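You operate a simulated robot arm through the tools that you are given. There is no shell and no other tool. Be economical: measure what you need, move in short steps, check, and stop when the job is done.

Carry out the task below with a simulated two-armed robot. There is one attempt and no reset: what you move stays moved.

Task
On the surface of the wooden cabinet top, fold the blue cloth in half and then in half again.

It is judged by the outcome, as a careful person would: the job done as asked, and still so three seconds after it is handed in. It fails if anything else is knocked over, pushed out of place, dropped, spilled or broken. Flat cloth is picked up by pressing the open fingertips on it (5 to 10 N) and closing them slowly along it; thin cloth reads only 2 to 8 mm in the jaws.

Robot
Two 7-joint arms with two-finger parallel grippers on one trunk, on a base that drives. Base frame: it is fixed to the floor where the robot stands at the start and does not move with it; the origin is under the middle of the robot, x ahead of it, y to its left, z up. Lengths are in mm, angles in degrees, forces in N, time in s.
The left shoulder is at the start at [183, 171, 1081], the right one opposite. Places, roughly: surface of the wooden cabinet top [700, 0, 900]. Payload 4.4 kg a hand.
Tool frame (each hand has its own): the origin (TCP) lies between the finger pads and is the grasp point; the fingertips stand 23 mm ahead of it; z points along the fingers, y is the line along which they close. The gripper opens to 94 mm. The fingers are 38 mm wide and 10 mm thick; the gripper's body (54 by 96 mm) begins 39 mm behind the TCP.
Orientation is told as [roll, pitch, yaw] about the base's x, y, z axes, in that order, counted from this pose: with the fingers straight down and closing along the base's y, the tool's x points along the base's -x, its y along +y and its z along -z.

Tools
- The arms move only by the tool move_arm. It takes "left_motion", "right_motion" or both (then of equal length, played together; a hand with none holds still); each is a list of rows, each a list of 7 numbers: the turn, a rotation vector about the tool's x, y, z in units of 5 degrees (1.0 is 5 degrees), then the shift along the tool's x, y, z in units of 30 mm (1.0 is 30 mm), then the gripper command, from -1 (shut) to 1 (fully open), values between in proportion. In form: [[wx, wy, wz, tx, ty, tz, hand], ...]. A call has 1 to 12 rows; each row shifts and turns the commanded pose from where the row before left it, along the tool's axes as they then stand. A call with a number of a shift or a turn outside -1 to 1 is refused whole. Rows are played at 5 a second. More than 50 mm and 8.6 degrees between two rows, or a gripper value outside its range, and nothing of the call is played. A pose out of reach is approached as far as the arm can. The call stops where the force on the tool passes 40 N (or 10 N more than at its start, if that is more) or the arm is blocked; 0.2 s more then pass. The fingers move at their own pace (about 72 mm/s each) and stop on an object; they squeeze with about 44 N. The grip force told is the motor's: it shows also when the fingers shut on nothing. Time passes only in rows, and 0.2 s behind the last, so rows that do not move let the fingers close. It gives the time, the measured TCP pose, the force on the tool (base axes), the opening and the grip force at its end, in the units of the frame above (readings bear some noise), with the torque about the TCP (base axes, N m) and any sound that the robot's microphone picked up.
- Cameras (640 x 400 px; columns grow to the right, rows downward): "scene" is now at [317.5, -6.7, 1211.8]; the picture's right is [-0.08, -1.00, 0.00], its down [-0.57, 0.05, -0.82] and it looks along [0.82, -0.07, -0.57] (base axes); focal length 214 px, centre (320, 200). "left" rides on the left gripper at [86, -16, -74] in its tool frame; the picture's right is [0.18, 0.98, 0.00], its down [-0.58, 0.11, -0.81] and it looks along [-0.79, 0.15, 0.59] (tool axes); focal length 243 px, centre (320, 200). "right" rides on the right gripper at [86, 16, -74] in its tool frame; the picture's right is [-0.18, 0.98, 0.00], its down [-0.58, -0.11, -0.81] and it looks along [-0.79, -0.15, 0.59] (tool axes); focal length 243 px, centre (320, 200). There is no depth. A picture from a camera that has moved, and an enlarged one, comes with that camera's place and axes in the base frame and with its lens.
- snapshot(camera): a new picture of that camera. The clock stands still meanwhile.
- slide_trunk(by): slides the trunk up (or, below 0, down) by that many mm; the arms and the scene camera ride with it, the base frame stays. It gives what a move gives, with no picture.
- steer(legs): drives the robot by 1 to 6 legs, each [ahead, left, turn to the left] in mm, mm and degrees, along the robot's own axes; the way and the turn of a leg run together, so that a leg with both is an arc; at most 1500 mm and 180 degrees a leg. The arms and the cameras ride along, it lands a little off, and it stops where it bumps. It gives what a move gives.
- turn_head(pan, tilt): turns the head with the scene camera to pan (to the left, within 80 degrees either way) and tilt (down, from -29 to 69), counted from straight ahead of the robot. It gives what a move gives.
- zoom(camera, box): a new picture of the part [left, top, right, bottom] of that camera's present view, enlarged. The clock stands still meanwhile.
- finish_job(): hands the job in; it is judged then, once.

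Work in short steps. Places have to be worked out from the pictures, the camera data and where the tool is seen: move nearer, look again, correct. Check each grasp and each placing, and mend what went wrong. You have 120 turns and 108 pictures in all, those below and enlarged ones among them. Open the grippers and draw the arms clear of the work before you hand the job in, unless the task says otherwise; then end with one line.

The tools are called after "Request:" as a command line: name --argument value ..., lists and objects as JSON in quotes. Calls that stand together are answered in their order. move_arm: Moves the arms, as the interface text tells. Its arguments: {"type":"object","properties":{"left_motion":{"type":"array","items":{"type":"array","items":{"type":"number"}}},"right_motion":{"type":"array","items":{"type":"array","items":{"type":"number"}}}},"required":[]} The other tools are called the same way: slide_trunk (by) slides the trunk up or down; steer (legs) drives the base; turn_head (pan, tilt) turns the head that bears the scene camera; snapshot (camera) takes a picture; zoom (camera, box) takes an enlarged picture of a part of a camera's view; finish_job () hands the job in.

At the start:

```text
t: 0.0
left_ee_pos: [633.4, 64.3, 1058.3]
left_orientation: [0.0, 0.1, 0.0]
left_ft_force: [-0.2, -0.4, -0.4]
left_ft_torque: [0.01, -0.01, -0.01]
left_grip_width: 94.0
left_grasp_force: 0.0
right_ee_pos: [475.7, -422.8, 1018.5]
right_orientation: [0.0, 0.1, 0.0]
right_ft_force: [0.2, -0.2, 0.6]
right_ft_torque: [0.01, 0.01, -0.02]
right_grip_width: 94.0
right_grasp_force: 0.1
trunk travel left (down, up): [-100.0, 288.0]
robot x, y, heading: [-3.0, 1.8, 0.1]
head pan, tilt: [-4.7, 34.8]
```

scene: 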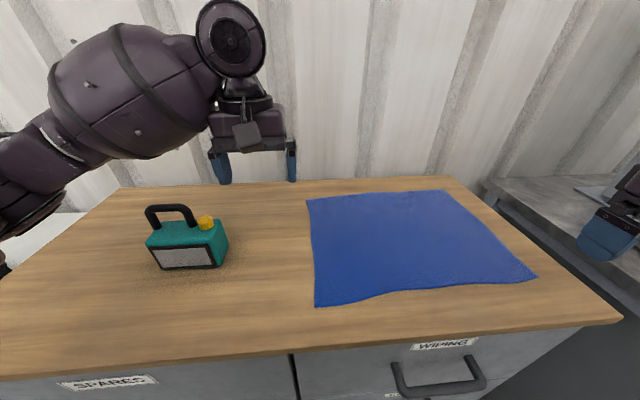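
right: 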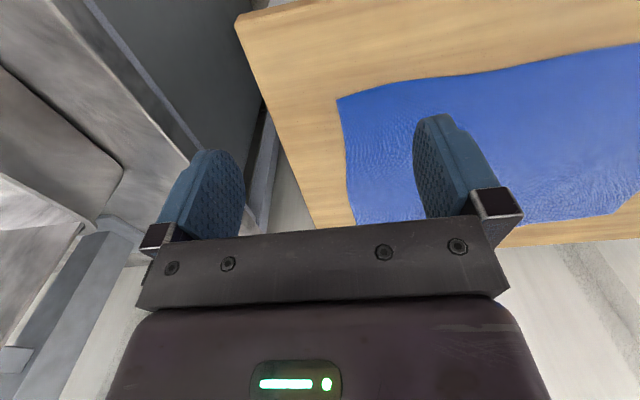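
left: 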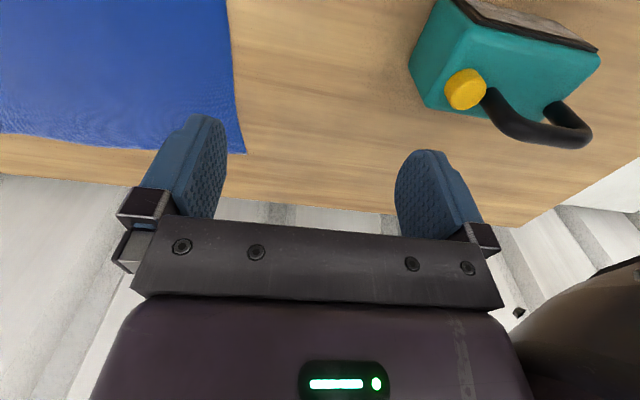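

The cloth looks to span x 490–785 and y −12 to −393, with the can near (590, 190) and its top around z 1020. I'll bring the right hand inward and up over the cloth, so the base can then strafe right and keep the left arm off the can.

Request:
move_arm --right_motion '[[0, 0, 0, -0.8, 0.8, -0.5, 1], [0, 0, 0, -0.8, 0.8, -0.5, 1], [0, 0, 0, -0.8, 0.8, -0.3, 1], [0, 0, 0, -0.8, 0.8, 0, 1], [0, 0, 0, -0.8, 0.8, 0, 1]]' --left_motion '[[0, 0, 0, 0, 0, -0.8, 1], [0, 0, 0, 0, 0, -0.8, 1], [0, 0, 0, 0, 0, -0.8, 1], [0, 0, 0, 0, 0, 0, 1], [0, 0, 0, 0, 0, 0, 1]]'

Request:
turn_head --pan -40 --tilt 35

Request:
snapshot --camera "scene"

```text
t: 1.2
left_ee_pos: [633.8, 66.1, 1127.6]
left_orientation: [0.0, 0.2, 0.0]
left_ft_force: [-0.6, 0.5, -1.5]
left_ft_torque: [0.0, 0.02, 0.01]
left_grip_width: 93.9
left_grasp_force: 0.1
right_ee_pos: [596.3, -300.4, 1059.8]
right_orientation: [-0.1, 0.0, 0.0]
right_ft_force: [1.1, -0.2, -0.2]
right_ft_torque: [-0.02, -0.01, 0.03]
right_grip_width: 94.0
right_grasp_force: 0.1
trunk travel left (down, up): [-100.0, 288.0]
robot x, y, heading: [-1.7, -2.1, -0.5]
head pan, tilt: [-4.7, 34.8]
```

```text
t: 2.2
left_ee_pos: [632.3, 64.5, 1128.5]
left_orientation: [0.1, 0.0, 0.1]
left_ft_force: [0.5, 0.1, 0.3]
left_ft_torque: [0.02, 0.0, 0.03]
left_grip_width: 94.0
left_grasp_force: 0.1
right_ee_pos: [594.9, -302.0, 1060.2]
right_orientation: [0.0, 0.0, 0.0]
right_ft_force: [-0.2, -0.2, 0.4]
right_ft_torque: [0.02, 0.04, 0.02]
right_grip_width: 94.0
right_grasp_force: 0.0
trunk travel left (down, up): [-100.0, 288.0]
robot x, y, heading: [-1.0, -2.4, 0.2]
head pan, tilt: [-40.0, 35.0]
```

```text
104 pictures are left
camera scene: at [297.1, -55.9, 1211.5], right [-0.64, -0.77, 0.0], down [-0.44, 0.37, -0.82], along [0.63, -0.53, -0.57], focal length 214 px, centre (320, 200)
```

scene: 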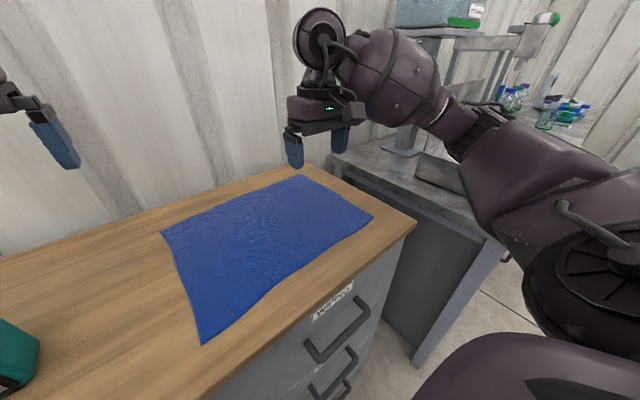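

The bench on the right sits lower, at about z 850, with its edge near y −620. I'll raise the trunk so the elbows clear the can and bench, then shift the base a little right and back.

Request:
slide_trunk --by 100

Request:
steer --legs '[[-40, -90, 0]]'

Request:
turn_head --pan -10 --tilt 45

Request:
snapshot --camera "scene"

Request:
snapshot --camera "right"

```text
t: 3.5
left_ee_pos: [634.5, 64.7, 1227.7]
left_orientation: [0.0, 0.3, 0.0]
left_ft_force: [0.5, -0.3, 0.3]
left_ft_torque: [0.0, 0.03, 0.02]
left_grip_width: 94.0
left_grasp_force: 0.0
right_ee_pos: [598.3, -302.8, 1156.6]
right_orientation: [-0.1, 0.3, 0.0]
right_ft_force: [0.5, 0.5, 0.1]
right_ft_torque: [-0.04, 0.02, 0.01]
right_grip_width: 93.8
right_grasp_force: 0.0
trunk travel left (down, up): [-200.0, 188.0]
robot x, y, heading: [0.1, 0.9, -0.1]
head pan, tilt: [-40.0, 35.0]
```

```text
t: 5.0
left_ee_pos: [593.7, -24.4, 1229.4]
left_orientation: [0.1, 0.0, 0.1]
left_ft_force: [-0.4, -0.6, -0.3]
left_ft_torque: [-0.01, 0.02, 0.0]
left_grip_width: 94.0
left_grasp_force: 0.1
right_ee_pos: [555.5, -392.7, 1158.3]
right_orientation: [0.0, 0.0, 0.0]
right_ft_force: [-0.4, 0.0, -0.4]
right_ft_torque: [0.03, 0.02, 0.01]
right_grip_width: 94.3
right_grasp_force: 0.0
trunk travel left (down, up): [-200.0, 188.0]
robot x, y, heading: [-37.6, -92.1, 0.0]
head pan, tilt: [-40.0, 35.0]
```

```text
t: 6.0
left_ee_pos: [592.1, -24.5, 1230.6]
left_orientation: [0.0, -0.1, -0.1]
left_ft_force: [-0.2, 0.1, 0.3]
left_ft_torque: [0.03, -0.01, -0.03]
left_grip_width: 94.1
left_grasp_force: 0.1
right_ee_pos: [555.4, -391.9, 1157.9]
right_orientation: [0.0, 0.0, 0.0]
right_ft_force: [0.0, 0.3, 0.1]
right_ft_torque: [0.01, 0.01, 0.04]
right_grip_width: 94.0
right_grasp_force: 0.0
trunk travel left (down, up): [-200.0, 188.0]
robot x, y, heading: [-39.9, -91.3, 0.1]
head pan, tilt: [-10.0, 45.0]
```

```text
103 pictures are left
camera scene: at [169.7, -103.5, 1314.9], right [-0.18, -0.98, 0.0], down [-0.7, 0.12, -0.71], along [0.7, -0.12, -0.71], focal length 214 px, centre (320, 200)
```

scene: 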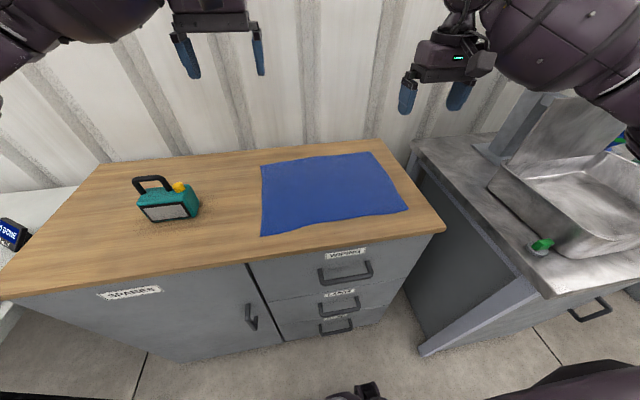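

```text
102 pictures are left
camera right: at [468.6, -374.9, 1233.5], right [0.18, 0.98, 0.0], down [0.58, -0.11, 0.81], along [0.79, -0.15, -0.59], focal length 243 px, centre (320, 200)
```

right: 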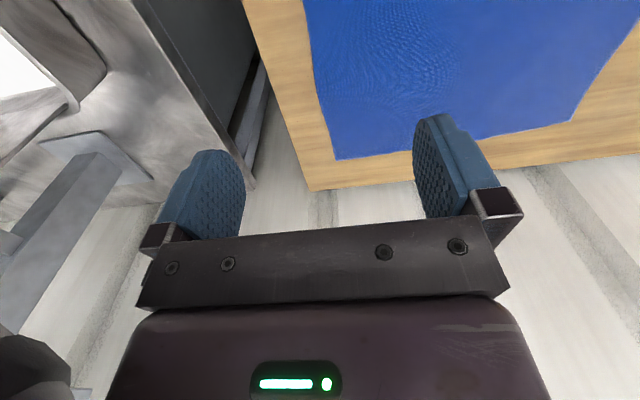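

Re-measured, the cloth corners are about A(768,−12), B(782,−394), C(508,−397) and D(488,−15). I'll send the hands to about z 1000 above the two far corners, gripper opening partly closed.

Request:
move_arm --left_motion '[[0, 0, 0, -0.667, 0.08, 0.95, 0], [0, 0, 0, -0.667, -0.11, 0.95, 0], [0, 0, 0, -0.667, -0.11, 0.95, 0], [0, 0, 0, -0.667, -0.11, 0.95, -0.15], [0, 0, 0, -0.667, -0.11, 0.95, -0.15], [0, 0, 0, -0.667, -0.11, 0.95, -0.15], [0, 0, 0, -0.667, -0.11, 0.95, -0.15], [0, 0, 0, -0.667, -0.11, 0.95, -0.15]]' --right_motion '[[0, 0, 0, -0.88, 0.125, 0.65, 0], [0, 0, 0, -0.88, 0.125, 0.65, 0], [0, 0, 0, -0.88, 0.125, 0.65, 0], [0, 0, 0, -0.88, 0.125, 0.65, -0.15], [0, 0, 0, -0.88, 0.125, 0.65, -0.15], [0, 0, 0, -0.88, 0.125, 0.65, -0.15], [0, 0, 0, -0.88, 0.125, 0.65, -0.15], [0, 0, 0, -0.88, 0.125, 0.65, -0.15]]'

Request:
snapshot --camera "scene"

Request:
snapshot --camera "right"

Request:
snapshot --camera "left"

```text
t: 7.8
left_ee_pos: [753.7, -45.2, 1001.8]
left_orientation: [0.1, 0.2, 0.0]
left_ft_force: [-0.5, 0.0, -0.5]
left_ft_torque: [-0.01, 0.0, -0.02]
left_grip_width: 40.2
left_grasp_force: 0.0
right_ee_pos: [768.4, -363.1, 999.4]
right_orientation: [0.0, 0.2, 0.0]
right_ft_force: [0.5, -1.1, 0.2]
right_ft_torque: [0.0, 0.01, 0.0]
right_grip_width: 40.2
right_grasp_force: 0.1
trunk travel left (down, up): [-200.0, 188.0]
robot x, y, heading: [-41.3, -89.8, -0.1]
head pan, tilt: [-10.0, 45.0]
```

```text
101 pictures are left
camera scene: at [171.3, -103.3, 1314.3], right [-0.17, -0.98, 0.0], down [-0.7, 0.12, -0.71], along [0.7, -0.12, -0.71], focal length 214 px, centre (320, 200)
```

scene: 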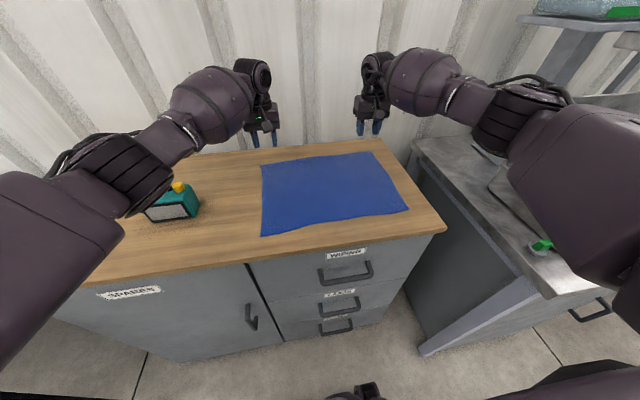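

```text
100 pictures are left
camera right: at [681.5, -344.9, 1075.0], right [0.18, 0.98, 0.0], down [0.58, -0.11, 0.81], along [0.79, -0.15, -0.59], focal length 243 px, centre (320, 200)
```

right: 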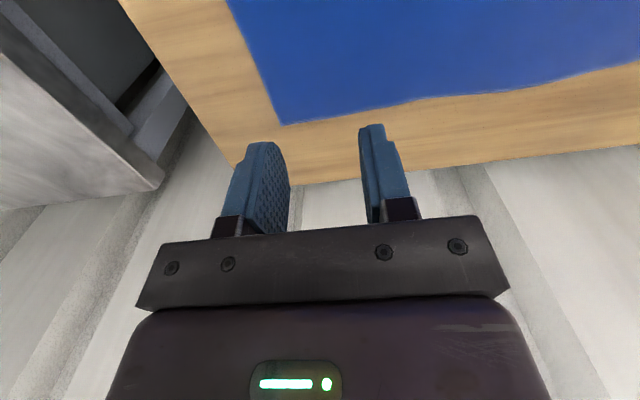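

```text
99 pictures are left
camera left: at [667.8, -62.1, 1076.2], right [-0.18, 0.98, 0.0], down [0.58, 0.11, 0.81], along [0.79, 0.15, -0.59], focal length 243 px, centre (320, 200)
```

left: 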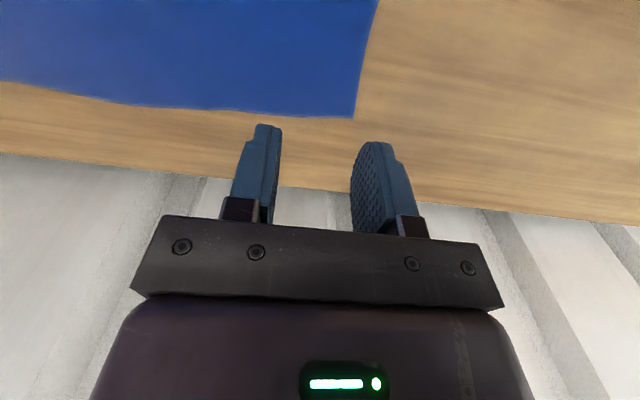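

The wrist cameras put the far corners slightly farther out: A≈(783,−11) and B≈(802,−401). I'll shift forward about 15 mm and descend to about z 945, then look again.

Request:
move_arm --left_motion '[[0, 0, 0, -0.25, 0, 0.95, -0.15], [0, 0, 0, -0.25, 0, 0.95, -0.15]]' --right_motion '[[0, 0, 0, -0.3, -0.08, 0.95, -0.15], [0, 0, 0, -0.3, -0.08, 0.95, -0.15]]'

Request:
snapshot --camera "right"

Request:
snapshot --camera "left"

Request:
snapshot --camera "scene"

```text
t: 8.3
left_ee_pos: [768.3, -45.3, 945.7]
left_orientation: [-0.1, 0.0, -0.1]
left_ft_force: [0.2, 0.1, -0.3]
left_ft_torque: [-0.04, 0.04, 0.0]
left_grip_width: 40.0
left_grasp_force: 0.1
right_ee_pos: [785.7, -368.1, 945.7]
right_orientation: [0.1, 0.0, 0.0]
right_ft_force: [0.3, -0.2, 0.3]
right_ft_torque: [0.0, 0.02, -0.01]
right_grip_width: 40.1
right_grasp_force: 0.2
trunk travel left (down, up): [-200.0, 188.0]
robot x, y, heading: [-39.1, -86.9, 0.1]
head pan, tilt: [-10.0, 45.0]
```

```text
98 pictures are left
camera right: at [698.7, -350.2, 1019.3], right [0.18, 0.98, 0.0], down [0.58, -0.11, 0.81], along [0.79, -0.15, -0.59], focal length 243 px, centre (320, 200)
```

right: 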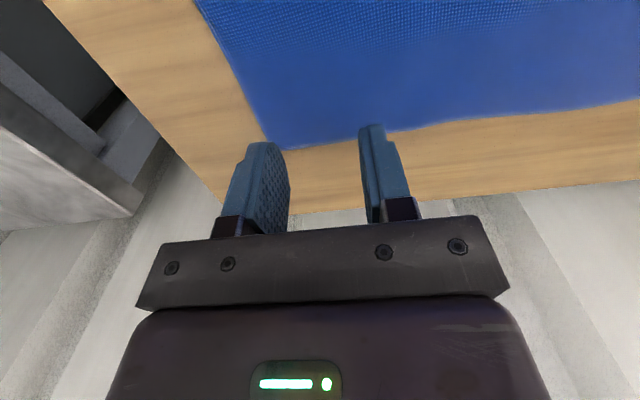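

```text
97 pictures are left
camera left: at [682.5, -62.7, 1020.9], right [-0.18, 0.98, 0.0], down [0.58, 0.11, 0.81], along [0.79, 0.15, -0.59], focal length 243 px, centre (320, 200)
```

left: 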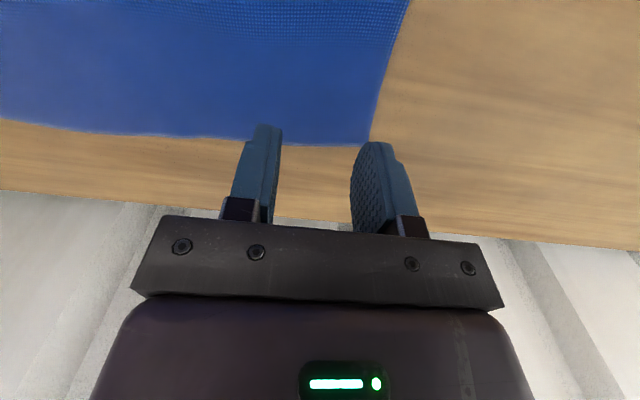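

```text
96 pictures are left
camera scene: at [170.3, -103.5, 1314.6], right [-0.17, -0.98, 0.0], down [-0.7, 0.12, -0.71], along [0.7, -0.12, -0.71], focal length 214 px, centre (320, 200)
```

scene: 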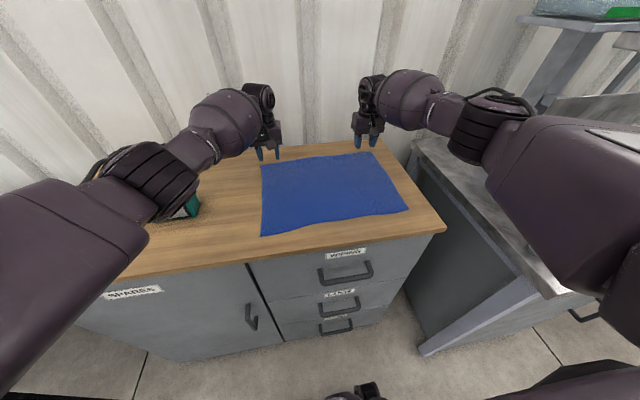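

Corner estimates now agree: A≈(776,−12), B≈(796,−402). The elbow still looks well above the can, so I'll descend gently to contact with both hands.

Request:
move_arm --left_motion '[[0, 0, 0, 0.1, 0, 0.5, -0.15], [0, 0, 0, 0, 0, 0.15, -0.15], [0, 0, 0, 0, 0, 0.08, -0.15], [0, 0, 0, 0, 0, 0, -0.15]]' --right_motion '[[0, 0, 0, 0.1, 0, 0.5, -0.15], [0, 0, 0, 0, 0, 0.15, -0.15], [0, 0, 0, 0, 0, 0.08, -0.15], [0, 0, 0, 0, 0, 0, -0.15]]'

```text
t: 9.3
left_ee_pos: [764.6, -46.7, 924.6]
left_orientation: [-0.1, 0.0, 0.0]
left_ft_force: [0.3, 0.5, 0.2]
left_ft_torque: [0.01, 0.01, 0.02]
left_grip_width: 40.2
left_grasp_force: 0.1
right_ee_pos: [781.9, -368.9, 923.7]
right_orientation: [0.0, -0.1, 0.0]
right_ft_force: [0.9, -0.5, 0.8]
right_ft_torque: [0.01, 0.04, -0.02]
right_grip_width: 40.0
right_grasp_force: 0.0
trunk travel left (down, up): [-200.0, 188.0]
robot x, y, heading: [-40.1, -91.0, -0.1]
head pan, tilt: [-10.0, 45.0]
```

No contact yet, so I'll inch down further.

Request:
move_arm --left_motion '[[0, 0, 0, 0, 0, 0.08, -0.15], [0, 0, 0, 0, 0, 0, -0.15]]' --right_motion '[[0, 0, 0, 0, 0, 0.08, -0.15], [0, 0, 0, 0, 0, 0, -0.15]]'

```text
t: 9.9
left_ee_pos: [765.2, -45.7, 921.0]
left_orientation: [0.0, -0.1, 0.0]
left_ft_force: [0.2, -0.1, 0.6]
left_ft_torque: [0.02, 0.01, -0.02]
left_grip_width: 40.0
left_grasp_force: 0.2
right_ee_pos: [782.4, -367.0, 920.9]
right_orientation: [0.0, 0.0, 0.0]
right_ft_force: [-0.4, 0.2, 0.7]
right_ft_torque: [0.04, 0.0, -0.01]
right_grip_width: 40.0
right_grasp_force: 0.0
trunk travel left (down, up): [-200.0, 188.0]
robot x, y, heading: [-40.1, -88.2, 0.2]
head pan, tilt: [-10.0, 45.0]
```

Request:
move_arm --left_motion '[[0, 0, 0, 0, 0, 0.08, -0.15], [0, 0, 0, 0, 0, 0, -0.15]]' --right_motion '[[0, 0, 0, 0, 0, 0.08, -0.15], [0, 0, 0, 0, 0, 0, -0.15]]'

Request:
snapshot --camera "left"

Request:
snapshot --camera "right"

```text
t: 10.6
left_ee_pos: [765.2, -45.8, 919.2]
left_orientation: [0.0, -0.1, 0.0]
left_ft_force: [-0.3, 1.2, 0.5]
left_ft_torque: [-0.04, 0.02, -0.02]
left_grip_width: 39.9
left_grasp_force: 0.0
right_ee_pos: [782.4, -366.8, 919.2]
right_orientation: [0.0, 0.1, -0.1]
right_ft_force: [1.0, -0.1, -0.1]
right_ft_torque: [0.04, -0.02, -0.03]
right_grip_width: 40.1
right_grasp_force: 0.1
trunk travel left (down, up): [-200.0, 188.0]
robot x, y, heading: [-37.6, -88.5, -0.1]
head pan, tilt: [-10.0, 45.0]
```

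```text
95 pictures are left
camera left: at [679.2, -62.0, 994.3], right [-0.18, 0.98, 0.0], down [0.58, 0.11, 0.81], along [0.79, 0.15, -0.59], focal length 243 px, centre (320, 200)
```

left: 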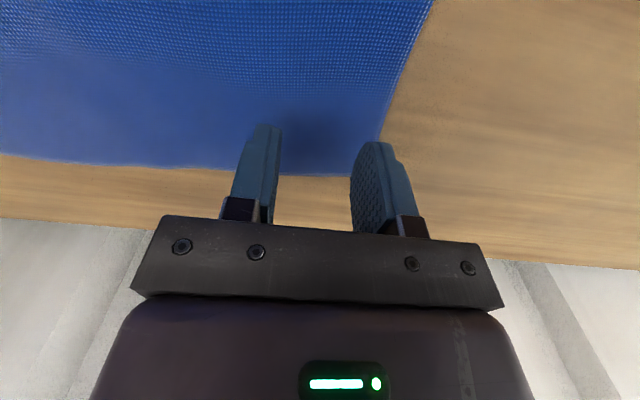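

```text
94 pictures are left
camera right: at [695.2, -349.5, 994.0], right [0.18, 0.98, 0.0], down [0.58, -0.11, 0.81], along [0.79, -0.15, -0.59], focal length 243 px, centre (320, 200)
```

right: 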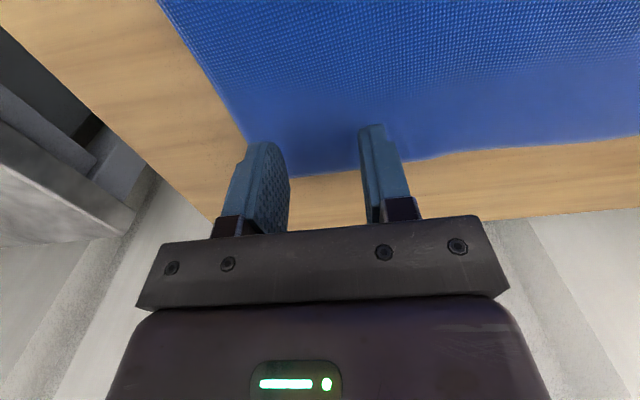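

Combining the views, the surface is nearer z 890 and the far edge is at x≈789 (left) and 806 (right). I'll shift forward 12 mm and keep descending.

Request:
move_arm --left_motion '[[0, 0, 0, -0.4, 0, 0, -0.15], [0, 0, 0, 0, 0, 0.1, -0.15], [0, 0, 0, 0, 0, 0.07, -0.15], [0, 0, 0, 0, 0, 0, -0.15]]' --right_motion '[[0, 0, 0, -0.4, 0, 0, -0.15], [0, 0, 0, 0, 0, 0.1, -0.15], [0, 0, 0, 0, 0, 0.07, -0.15], [0, 0, 0, 0, 0, 0, -0.15]]'

```text
t: 11.6
left_ee_pos: [777.1, -46.9, 913.2]
left_orientation: [0.1, 0.0, 0.1]
left_ft_force: [0.3, -0.7, -0.7]
left_ft_torque: [-0.02, 0.0, 0.02]
left_grip_width: 40.0
left_grasp_force: 0.0
right_ee_pos: [794.3, -368.1, 913.8]
right_orientation: [0.0, -0.1, 0.0]
right_ft_force: [1.3, 0.0, 0.3]
right_ft_torque: [0.0, 0.0, -0.03]
right_grip_width: 39.9
right_grasp_force: 0.0
trunk travel left (down, up): [-200.0, 188.0]
robot x, y, heading: [-36.4, -89.0, 0.1]
head pan, tilt: [-10.0, 45.0]
```

Request:
move_arm --left_motion '[[0, 0, 0, 0, 0, 0.06, -0.15], [0, 0, 0, 0, 0, 0, -0.15]]' --right_motion '[[0, 0, 0, 0, 0, 0.06, -0.15], [0, 0, 0, 0, 0, 0, -0.15]]'

Request:
move_arm --left_motion '[[0, 0, 0, 0, 0, 0.06, -0.15], [0, 0, 0, 0, 0, 0, -0.15]]' --right_motion '[[0, 0, 0, 0, 0, 0.06, -0.15], [0, 0, 0, 0, 0, 0, -0.15]]'

Request:
snapshot --camera "left"

```text
t: 12.2
left_ee_pos: [776.9, -46.0, 912.2]
left_orientation: [0.0, 0.0, 0.0]
left_ft_force: [-0.6, 0.1, -0.3]
left_ft_torque: [-0.02, -0.01, 0.04]
left_grip_width: 40.2
left_grasp_force: 0.1
right_ee_pos: [794.2, -366.9, 913.2]
right_orientation: [0.0, 0.0, 0.0]
right_ft_force: [-0.3, -0.5, 0.2]
right_ft_torque: [-0.03, 0.01, 0.01]
right_grip_width: 40.1
right_grasp_force: 0.1
trunk travel left (down, up): [-200.0, 188.0]
robot x, y, heading: [-38.8, -89.6, 0.1]
head pan, tilt: [-10.0, 45.0]
```

```text
t: 12.8
left_ee_pos: [775.9, -46.2, 910.5]
left_orientation: [0.0, -0.1, 0.0]
left_ft_force: [-0.5, 0.3, -0.2]
left_ft_torque: [0.0, -0.02, 0.01]
left_grip_width: 39.9
left_grasp_force: 0.1
right_ee_pos: [793.6, -367.9, 909.4]
right_orientation: [0.1, 0.0, 0.1]
right_ft_force: [0.0, -0.5, 0.6]
right_ft_torque: [0.03, 0.01, 0.03]
right_grip_width: 39.9
right_grasp_force: 0.1
trunk travel left (down, up): [-200.0, 188.0]
robot x, y, heading: [-41.5, -91.3, -0.1]
head pan, tilt: [-10.0, 45.0]
```

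```text
93 pictures are left
camera left: at [690.0, -61.8, 985.4], right [-0.18, 0.98, 0.0], down [0.58, 0.11, 0.81], along [0.79, 0.15, -0.59], focal length 243 px, centre (320, 200)
```

left: 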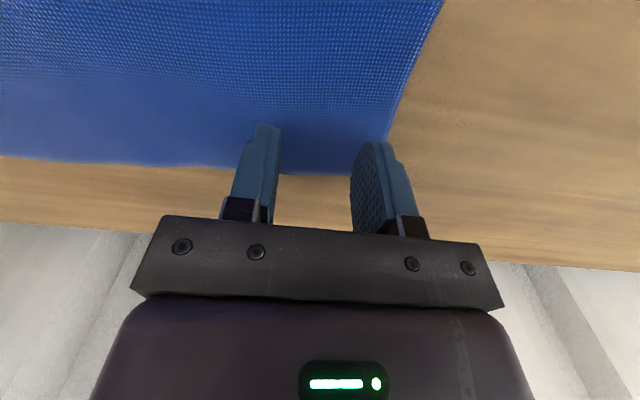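

Still a few mm above; continuing down.

Request:
move_arm --left_motion '[[0, 0, 0, -0.05, 0, 0.1, -0.15], [0, 0, 0, 0, 0, 0, -0.15]]' --right_motion '[[0, 0, 0, -0.05, 0, 0.1, -0.15], [0, 0, 0, 0, 0, 0, -0.15]]'

Request:
move_arm --left_motion '[[0, 0, 0, 0, 0, 0.08, -0.15], [0, 0, 0, 0, 0, 0, -0.15]]' --right_motion '[[0, 0, 0, 0, 0, 0.08, -0.15], [0, 0, 0, 0, 0, 0, -0.15]]'

```text
t: 13.3
left_ee_pos: [775.0, -44.4, 907.2]
left_orientation: [0.0, 0.0, 0.1]
left_ft_force: [0.4, -0.1, -0.1]
left_ft_torque: [0.0, 0.0, 0.0]
left_grip_width: 39.6
left_grasp_force: 0.0
right_ee_pos: [795.7, -367.8, 908.8]
right_orientation: [-0.1, 0.0, 0.0]
right_ft_force: [-0.7, 0.2, 0.3]
right_ft_torque: [0.0, -0.01, 0.06]
right_grip_width: 40.0
right_grasp_force: 0.1
trunk travel left (down, up): [-200.0, 188.0]
robot x, y, heading: [-38.9, -86.2, 0.2]
head pan, tilt: [-10.0, 45.0]
```

```text
t: 13.9
left_ee_pos: [775.4, -46.1, 906.5]
left_orientation: [0.0, 0.0, -0.1]
left_ft_force: [1.4, 0.6, 4.2]
left_ft_torque: [0.0, -0.02, 0.0]
left_grip_width: 40.1
left_grasp_force: 0.0
left hand out of reach, approached as far as the arm can: row 1
right_ee_pos: [794.9, -367.1, 907.0]
right_orientation: [-0.1, -0.1, -0.1]
right_ft_force: [-0.1, -0.1, 5.0]
right_ft_torque: [-0.04, 0.05, -0.01]
right_grip_width: 39.8
right_grasp_force: 0.0
trunk travel left (down, up): [-200.0, 188.0]
robot x, y, heading: [-42.0, -91.4, -0.2]
head pan, tilt: [-10.0, 45.0]
```

Contact at TCP z≈907 with 4–5 N on each hand. I'll press slightly more and close slowly.

Request:
move_arm --left_motion '[[0, 0, 0, 0, 0, 0.04, -0.15], [0, 0, 0, 0, 0, 0, -0.28], [0, 0, 0, 0, 0, 0, -0.4], [0, 0, 0, 0, 0, 0, -0.52], [0, 0, 0, 0, 0, 0, -0.64], [0, 0, 0, 0, 0, 0, -0.76], [0, 0, 0, 0, 0, 0, -0.88], [0, 0, 0, 0, 0, 0, -1], [0, 0, 0, 0, 0, 0, -1], [0, 0, 0, 0, 0, 0, -1]]' --right_motion '[[0, 0, 0, 0, 0, 0.04, -0.15], [0, 0, 0, 0, 0, 0, -0.28], [0, 0, 0, 0, 0, 0, -0.4], [0, 0, 0, 0, 0, 0, -0.52], [0, 0, 0, 0, 0, 0, -0.64], [0, 0, 0, 0, 0, 0, -0.76], [0, 0, 0, 0, 0, 0, -0.88], [0, 0, 0, 0, 0, 0, -1], [0, 0, 0, 0, 0, 0, -1], [0, 0, 0, 0, 0, 0, -1]]'

Request:
snapshot --camera "left"

Request:
snapshot --camera "right"

```text
t: 16.1
left_ee_pos: [773.3, -44.8, 906.8]
left_orientation: [0.0, -0.2, 0.0]
left_ft_force: [1.2, -2.1, 12.4]
left_ft_torque: [0.01, -0.06, -0.04]
left_grip_width: 2.3
left_grasp_force: 43.6
right_ee_pos: [793.5, -367.3, 906.0]
right_orientation: [0.0, -0.2, -0.1]
right_ft_force: [1.8, -1.2, 13.8]
right_ft_torque: [-0.08, 0.01, 0.03]
right_grip_width: 0.0
right_grasp_force: 43.0
trunk travel left (down, up): [-200.0, 188.0]
robot x, y, heading: [-39.9, -98.7, 0.1]
head pan, tilt: [-10.0, 45.0]
```

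```text
92 pictures are left
camera left: at [687.7, -60.8, 981.7], right [-0.18, 0.98, 0.0], down [0.58, 0.11, 0.81], along [0.79, 0.15, -0.59], focal length 243 px, centre (320, 200)
```

left: 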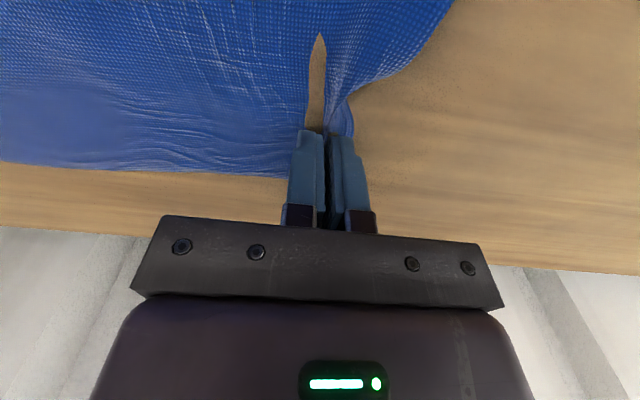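

```text
91 pictures are left
camera right: at [707.0, -349.7, 980.9], right [0.19, 0.98, 0.0], down [0.58, -0.11, 0.81], along [0.79, -0.15, -0.59], focal length 243 px, centre (320, 200)
```

right: 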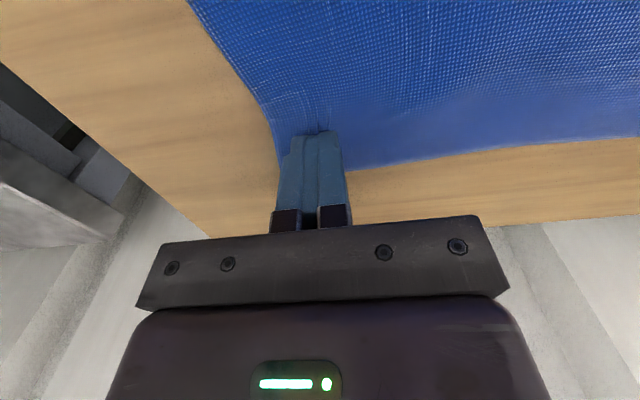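

The left hand reads 2.3 mm, so it likely holds cloth. The right slipped shut on nothing, so I'll lift and reopen the right hand to look again.

Request:
move_arm --right_motion '[[0, 0, 0, 0, 0, -0.5, -1], [0, 0, 0, 0, 0, 0, 0], [0, 0, 0, 0, 0, 0, 0], [0, 0, 0, 0, 0, 0, 0]]'

Request:
snapshot --camera "right"

```text
t: 17.1
left_ee_pos: [774.3, -44.6, 906.6]
left_orientation: [0.0, -0.2, -0.1]
left_ft_force: [-1.2, -0.1, 22.2]
left_ft_torque: [0.03, 0.07, -0.05]
left_grip_width: 2.1
left_grasp_force: 43.8
right_ee_pos: [794.1, -367.2, 920.3]
right_orientation: [-0.1, -0.2, 0.0]
right_ft_force: [-0.3, -0.2, -0.1]
right_ft_torque: [-0.01, 0.02, -0.01]
right_grip_width: 46.9
right_grasp_force: 0.1
trunk travel left (down, up): [-200.0, 188.0]
robot x, y, heading: [-39.4, -89.1, 0.2]
head pan, tilt: [-10.0, 45.0]
```

```text
90 pictures are left
camera right: at [706.9, -349.7, 995.1], right [0.18, 0.98, 0.0], down [0.58, -0.11, 0.81], along [0.79, -0.15, -0.59], focal length 243 px, centre (320, 200)
```

right: 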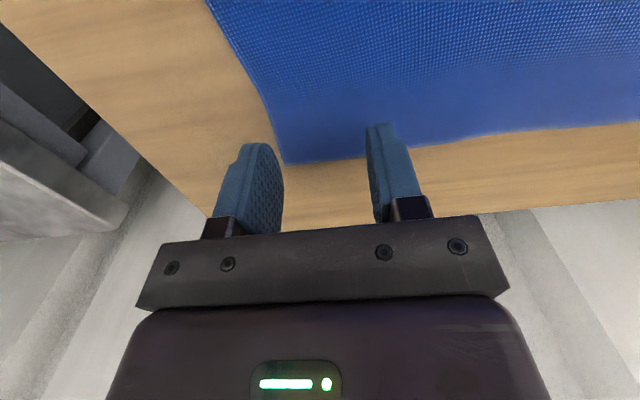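

The right finger was just off the cloth: the corner is now at about (811,−392). I'll shift the right hand 17 mm left and re-press, easing the left one up to relieve its 22 N.

Request:
move_arm --left_motion '[[0, 0, 0, 0, 0, -0.15, -1], [0, 0, 0, 0, 0, -0.1, -1], [0, 0, 0, 0, 0, 0, -1], [0, 0, 0, 0, 0, 0, -1]]' --right_motion '[[0, 0, 0, 0, 0.57, 0, -0.15], [0, 0, 0, 0, 0, 0.3, -0.15], [0, 0, 0, 0, 0, 0.14, -0.15], [0, 0, 0, 0, 0, 0, -0.15]]'

```text
t: 18.1
left_ee_pos: [774.2, -44.9, 911.0]
left_orientation: [0.0, 0.0, 0.0]
left_ft_force: [-1.1, 0.3, 0.0]
left_ft_torque: [-0.01, 0.0, -0.02]
left_grip_width: 2.3
left_grasp_force: 43.9
right_ee_pos: [793.9, -349.9, 906.3]
right_orientation: [0.0, -0.2, 0.0]
right_ft_force: [1.5, -1.3, 5.5]
right_ft_torque: [-0.03, 0.02, 0.02]
right_grip_width: 39.9
right_grasp_force: 0.0
trunk travel left (down, up): [-200.0, 188.0]
robot x, y, heading: [-43.3, -87.9, -0.0]
head pan, tilt: [-10.0, 45.0]
```

Right presses with 5.5 N; I'll press a touch more and close slowly.

Request:
move_arm --right_motion '[[0, 0, 0, 0, 0, 0.04, -0.15], [0, 0, 0, 0, 0, 0, -0.15], [0, 0, 0, 0, 0, 0, -0.27], [0, 0, 0, 0, 0, 0, -0.39], [0, 0, 0, 0, 0, 0, -0.51], [0, 0, 0, 0, 0, 0, -0.63], [0, 0, 0, 0, 0, 0, -0.75], [0, 0, 0, 0, 0, 0, -0.87], [0, 0, 0, 0, 0, 0, -1], [0, 0, 0, 0, 0, 0, -1], [0, 0, 0, 0, 0, 0, -1]]'

Request:
snapshot --camera "right"

Request:
snapshot --camera "left"

```text
t: 20.6
left_ee_pos: [774.1, -44.6, 913.4]
left_orientation: [0.0, -0.1, 0.0]
left_ft_force: [0.4, -0.5, -0.5]
left_ft_torque: [0.05, 0.0, -0.02]
left_grip_width: 2.1
left_grasp_force: 43.6
right_ee_pos: [794.0, -350.7, 905.8]
right_orientation: [0.0, -0.3, -0.1]
right_ft_force: [0.5, -2.8, 19.0]
right_ft_torque: [-0.12, -0.04, -0.02]
right_grip_width: 0.0
right_grasp_force: 42.5
trunk travel left (down, up): [-200.0, 188.0]
robot x, y, heading: [-40.4, -90.7, -0.2]
head pan, tilt: [-10.0, 45.0]
```

```text
89 pictures are left
camera right: at [707.0, -332.7, 981.0], right [0.19, 0.98, 0.0], down [0.58, -0.11, 0.81], along [0.79, -0.15, -0.59], focal length 243 px, centre (320, 200)
```

right: 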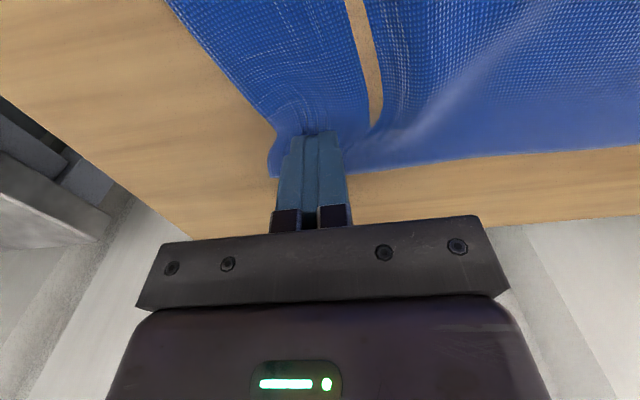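

```text
88 pictures are left
camera left: at [687.9, -60.5, 988.3], right [-0.18, 0.98, 0.0], down [0.58, 0.11, 0.81], along [0.79, 0.15, -0.59], focal length 243 px, centre (320, 200)
```

left: 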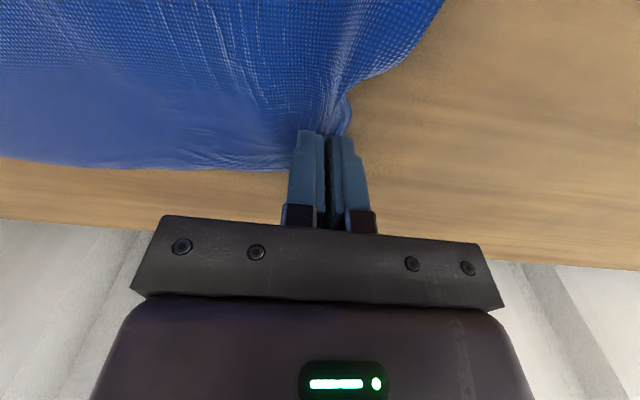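

The right shows 0 mm again, with a fold formed beside its left finger. I'll lift, open and look.

Request:
move_arm --right_motion '[[0, 0, 0, 0, 0, -0.6, -1], [0, 0, 0, 0, 0, 0, -0.1], [0, 0, 0, 0, 0, 0, -0.1], [0, 0, 0, 0, 0, 0, -0.1]]'

Request:
snapshot --camera "right"

Request:
zoom --camera "scene" --box '[220, 100, 440, 250]'

```text
t: 21.6
left_ee_pos: [775.5, -45.4, 911.0]
left_orientation: [0.1, 0.1, 0.0]
left_ft_force: [0.1, -0.1, 0.0]
left_ft_torque: [0.03, 0.0, -0.02]
left_grip_width: 2.2
left_grasp_force: 44.4
right_ee_pos: [795.3, -351.5, 922.7]
right_orientation: [-0.1, 0.0, 0.0]
right_ft_force: [0.0, -0.8, 0.9]
right_ft_torque: [-0.01, 0.01, 0.01]
right_grip_width: 42.3
right_grasp_force: 0.1
trunk travel left (down, up): [-200.0, 188.0]
robot x, y, heading: [-40.2, -87.6, -0.2]
head pan, tilt: [-10.0, 45.0]
```

```text
87 pictures are left
camera right: at [708.2, -332.1, 997.0], right [0.18, 0.98, 0.0], down [0.58, -0.11, 0.81], along [0.79, -0.15, -0.59], focal length 243 px, centre (320, 200)
```

right: 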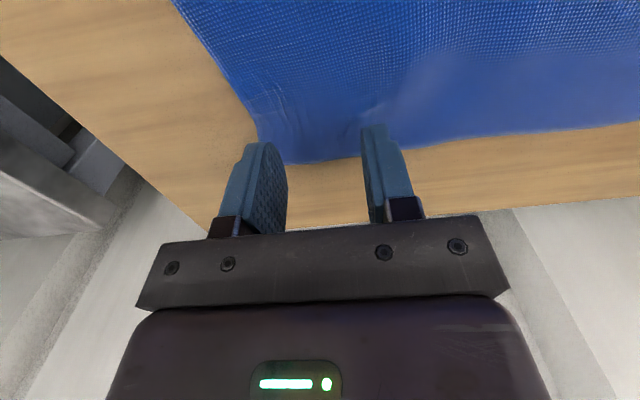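

```text
2.67 times, centred on (330, 175) of scene
camera zoom: at [169.7, -103.4, 1314.9], right [-0.17, -0.98, 0.0], down [-0.7, 0.12, -0.71], along [0.7, -0.12, -0.71], focal length 572 px, centre (293, 267)
```

zoom: 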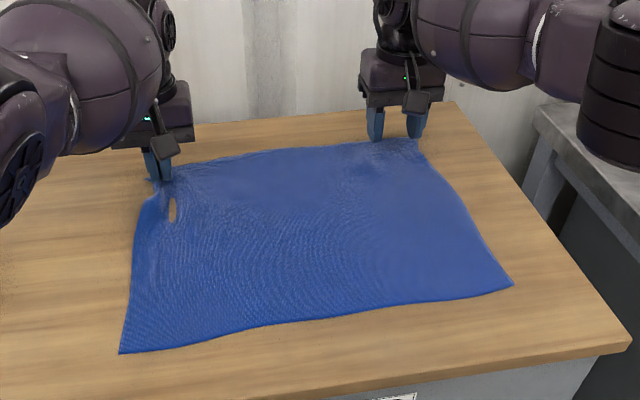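

I'll move the right hand further inward, open it a bit wider (about 55 mm) so the cloth buckles up more easily, and press harder this time.

Request:
move_arm --right_motion '[[0, 0, 0, 0, 0.5, 0, 0.15], [0, 0, 0, 0, 0, 0.35, 0.15], [0, 0, 0, 0, 0, 0.2, 0.15], [0, 0, 0, 0, 0, 0.03, 0.15], [0, 0, 0, 0, 0, 0, 0.15]]'

```text
t: 22.8
left_ee_pos: [773.7, -44.7, 911.5]
left_orientation: [-0.1, 0.0, 0.0]
left_ft_force: [0.4, -0.6, -0.1]
left_ft_torque: [0.01, 0.0, -0.02]
left_grip_width: 1.8
left_grasp_force: 44.0
right_ee_pos: [795.4, -334.1, 907.0]
right_orientation: [-0.1, -0.1, 0.0]
right_ft_force: [0.7, -0.8, 5.7]
right_ft_torque: [-0.07, -0.01, 0.02]
right_grip_width: 54.1
right_grasp_force: 0.8
trunk travel left (down, up): [-200.0, 188.0]
robot x, y, heading: [-42.6, -90.4, -0.1]
head pan, tilt: [-10.0, 45.0]
```

Request:
move_arm --right_motion '[[0, 0, 0, 0, 0, 0.06, 0.15], [0, 0, 0, 0, 0, 0, 0.05], [0, 0, 0, 0, 0, 0, -0.05], [0, 0, 0, 0, 0, 0, -0.15], [0, 0, 0, 0, 0, 0, -0.25], [0, 0, 0, 0, 0, 0, -0.35], [0, 0, 0, 0, 0, 0, -0.45], [0, 0, 0, 0, 0, 0, -0.55]]'

Request:
snapshot --camera "right"

```text
t: 24.6
left_ee_pos: [773.6, -44.6, 912.9]
left_orientation: [-0.1, -0.2, 0.1]
left_ft_force: [0.4, -2.8, -0.4]
left_ft_torque: [-0.08, -0.02, -0.07]
left_grip_width: 2.3
left_grasp_force: 44.5
right_ee_pos: [793.7, -334.0, 906.0]
right_orientation: [0.1, -0.3, 0.0]
right_ft_force: [0.6, 2.9, 23.7]
right_ft_torque: [-0.1, 0.04, 0.01]
right_grip_width: 21.6
right_grasp_force: 0.0
trunk travel left (down, up): [-200.0, 188.0]
robot x, y, heading: [-38.9, -88.5, -0.0]
head pan, tilt: [-10.0, 45.0]
```

```text
85 pictures are left
camera right: at [707.3, -316.5, 980.9], right [0.18, 0.98, 0.0], down [0.58, -0.11, 0.81], along [0.79, -0.15, -0.59], focal length 243 px, centre (320, 200)
```

right: 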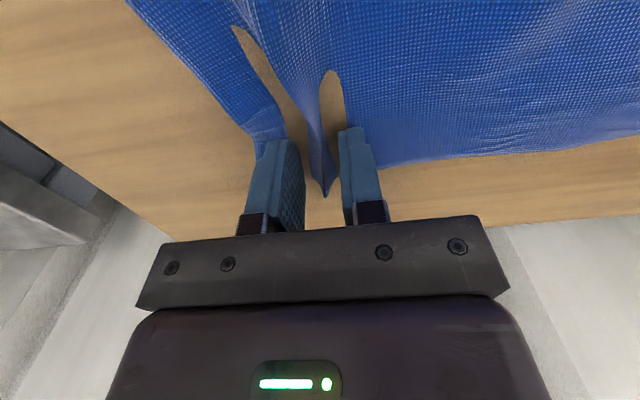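

A ridge of cloth has risen between the fingers. I'll finish closing on it.

Request:
move_arm --right_motion '[[0, 0, 0, 0, 0, -0.02, -0.65], [0, 0, 0, 0, 0, 0, -0.75], [0, 0, 0, 0, 0, 0, -0.85], [0, 0, 0, 0, 0, 0, -1], [0, 0, 0, 0, 0, 0, -1], [0, 0, 0, 0, 0, 0, -1]]'

Request:
snapshot --camera "right"

```text
t: 25.9
left_ee_pos: [773.4, -42.7, 912.9]
left_orientation: [-0.1, -0.2, -0.1]
left_ft_force: [0.7, -4.5, 0.0]
left_ft_torque: [-0.09, -0.01, -0.06]
left_grip_width: 2.4
left_grasp_force: 43.5
right_ee_pos: [794.2, -332.7, 906.4]
right_orientation: [0.0, -0.2, 0.0]
right_ft_force: [-1.0, 7.9, 21.6]
right_ft_torque: [0.11, 0.04, 0.02]
right_grip_width: 2.7
right_grasp_force: 43.8
trunk travel left (down, up): [-200.0, 188.0]
robot x, y, heading: [-39.9, -90.2, -0.1]
head pan, tilt: [-10.0, 45.0]
```

```text
84 pictures are left
camera right: at [707.3, -315.7, 980.9], right [0.18, 0.98, 0.0], down [0.58, -0.11, 0.81], along [0.79, -0.15, -0.59], focal length 243 px, centre (320, 200)
```

right: 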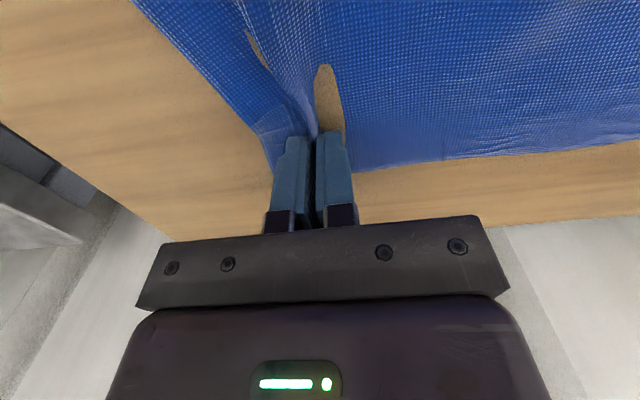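

Both grips hold (2.4 and 2.7 mm). I'll raise the trunk, which lifts the held far edge and gives the elbows room to tilt the fingers back toward the robot during the fold.

Request:
slide_trunk --by 110

Request:
snapshot --camera "scene"

```text
t: 27.4
left_ee_pos: [765.8, -44.4, 1164.5]
left_orientation: [0.0, -10.9, 0.0]
left_ft_force: [-0.3, -8.4, -1.7]
left_ft_torque: [-0.16, 0.0, -0.13]
left_grip_width: 2.3
left_grasp_force: 43.7
right_ee_pos: [787.8, -334.3, 1155.2]
right_orientation: [0.0, -10.5, 0.0]
right_ft_force: [0.2, 6.7, 0.0]
right_ft_torque: [0.14, -0.01, 0.12]
right_grip_width: 2.6
right_grasp_force: 43.9
trunk travel left (down, up): [-310.0, 78.0]
robot x, y, heading: [-39.1, -88.7, -0.2]
head pan, tilt: [-10.0, 45.0]
```

```text
83 pictures are left
camera scene: at [103.8, -103.5, 1431.3], right [-0.17, -0.98, 0.0], down [-0.7, 0.12, -0.71], along [0.7, -0.12, -0.71], focal length 214 px, centre (320, 200)
```

scene: 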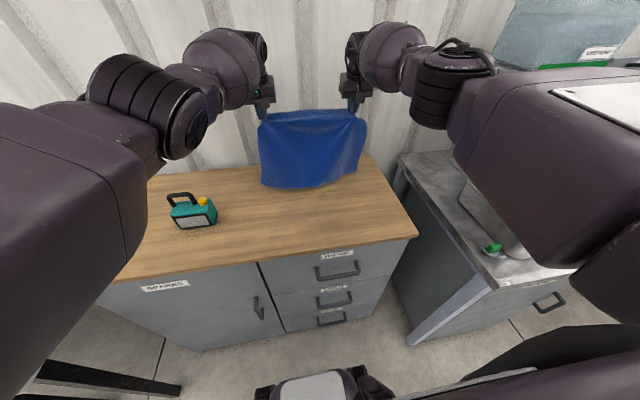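

The cloth now hangs nearly vertical from the hands, its bottom edge just resting at x≈726. That allows a cleaner fold: set the bottom edge down at the far side, lay the lower half toward the robot, then bring the held edge forward over it, which needs no hand flip. First I'll lift clear, level the hands and shift toward the robot a little.

Request:
move_arm --left_motion '[[0, 0.55, 0, 0.4, 0, -0.6, -1], [0, 0.55, 0, 0.4, 0, -0.6, -1], [0, 0.55, 0, 0.4, 0, -0.5, -1], [0, 0.55, 0, 0.4, 0, -0.3, -1], [0, 0, 0, 0, 0, 0, -1]]' --right_motion '[[0, 0.55, 0, 0.55, 0, -0.6, -1], [0, 0.55, 0, 0.55, 0, -0.6, -1], [0, 0.55, 0, 0.55, 0, -0.6, -1], [0, 0.55, 0, 0.55, 0, -0.5, -1], [0, 0, 0, 0, 0, 0, -1]]'

Request:
snapshot --camera "scene"

```text
t: 28.6
left_ee_pos: [709.5, -43.9, 1219.0]
left_orientation: [0.0, 0.0, 0.0]
left_ft_force: [1.1, -6.9, -0.2]
left_ft_torque: [-0.16, -0.01, -0.13]
left_grip_width: 2.2
left_grasp_force: 44.1
right_ee_pos: [714.9, -334.3, 1218.4]
right_orientation: [0.0, 0.5, 0.0]
right_ft_force: [0.1, 6.6, 0.7]
right_ft_torque: [0.18, -0.02, 0.07]
right_grip_width: 2.2
right_grasp_force: 43.5
trunk travel left (down, up): [-310.0, 78.0]
robot x, y, heading: [-45.3, -92.1, 0.0]
head pan, tilt: [-10.0, 45.0]
```

```text
82 pictures are left
camera scene: at [103.7, -103.3, 1431.5], right [-0.17, -0.98, 0.0], down [-0.7, 0.12, -0.71], along [0.7, -0.12, -0.71], focal length 214 px, centre (320, 200)
```

scene: 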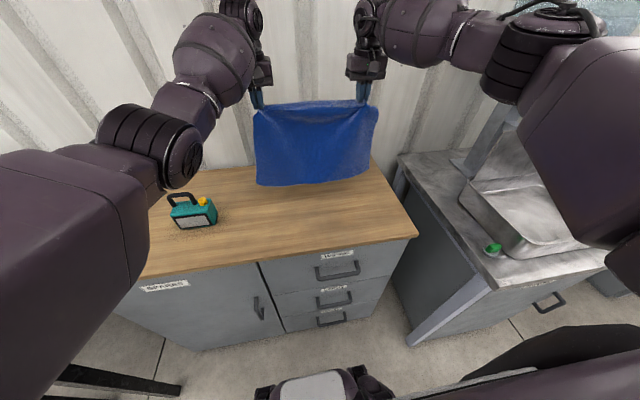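

The cloth hangs clean with its bottom at about z 915. I'll touch the bottom edge down at x≈705 and lean the hands back toward the robot so the lower half lays down.

Request:
move_arm --left_motion '[[0, 0, 0, 0, 0, 0.8, -1], [0, 0, 0, 0, 0, 0.8, -1], [0, 0, 0, 0.67, 0, 0.07, -1], [0, 0, 0, 0.83, 0, 0.27, -1], [0, 0, 0, 0.83, 0, 0.47, -1], [0, 0, 0, 0.83, 0, 0.73, -1], [0, 0, 0, 0.67, 0, 0.87, -1], [0, 0, 0, 0, 0, 0, -1]]' --right_motion '[[0, 0, 0, 0, 0, 0.8, -1], [0, 0, 0, 0, 0, 0.8, -1], [0, 0, 0, 0.67, 0, 0.07, -1], [0, 0, 0, 0.83, 0, 0.27, -1], [0, 0, 0, 0.83, 0, 0.47, -1], [0, 0, 0, 0.83, 0, 0.73, -1], [0, 0, 0, 0.67, 0, 0.87, -1], [0, 0, 0, 0, 0, 0, -1]]'

Request:
snapshot --camera "scene"

Request:
snapshot --camera "left"

```text
t: 30.4
left_ee_pos: [593.1, -43.0, 1099.3]
left_orientation: [0.1, -0.1, -0.1]
left_ft_force: [0.2, -6.0, -0.2]
left_ft_torque: [-0.19, -0.03, -0.07]
left_grip_width: 2.3
left_grasp_force: 44.4
right_ee_pos: [599.1, -333.5, 1098.1]
right_orientation: [0.0, 0.4, 0.0]
right_ft_force: [-0.5, 6.2, -1.1]
right_ft_torque: [0.13, 0.0, 0.08]
right_grip_width: 2.5
right_grasp_force: 43.9
trunk travel left (down, up): [-310.0, 78.0]
robot x, y, heading: [-41.1, -92.1, -0.1]
head pan, tilt: [-10.0, 45.0]
```

```text
81 pictures are left
camera scene: at [103.2, -103.2, 1431.7], right [-0.17, -0.98, 0.0], down [-0.7, 0.12, -0.71], along [0.7, -0.12, -0.71], focal length 214 px, centre (320, 200)
```

scene: 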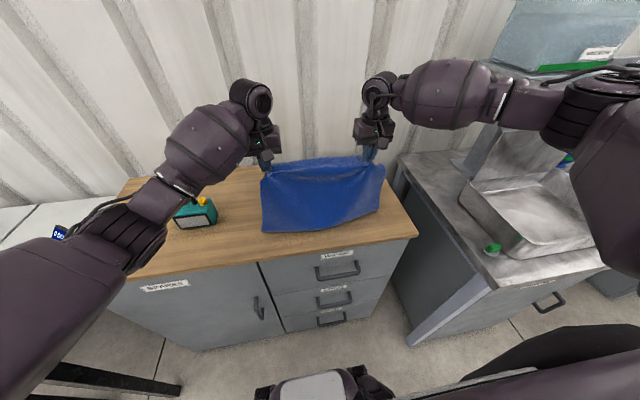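

```text
80 pictures are left
camera left: at [508.7, -59.5, 1174.6], right [-0.18, 0.98, 0.0], down [0.58, 0.11, 0.81], along [0.79, 0.15, -0.59], focal length 243 px, centre (320, 200)
```

left: 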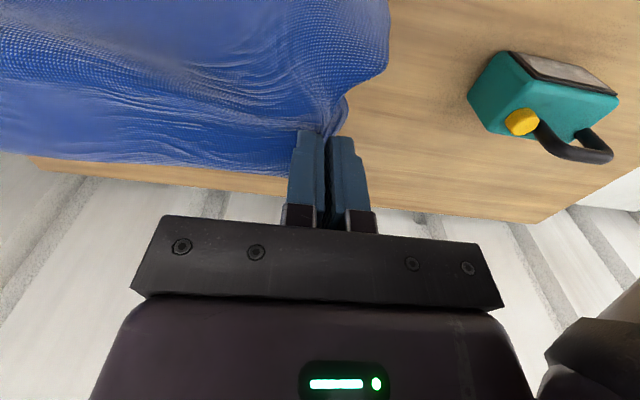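

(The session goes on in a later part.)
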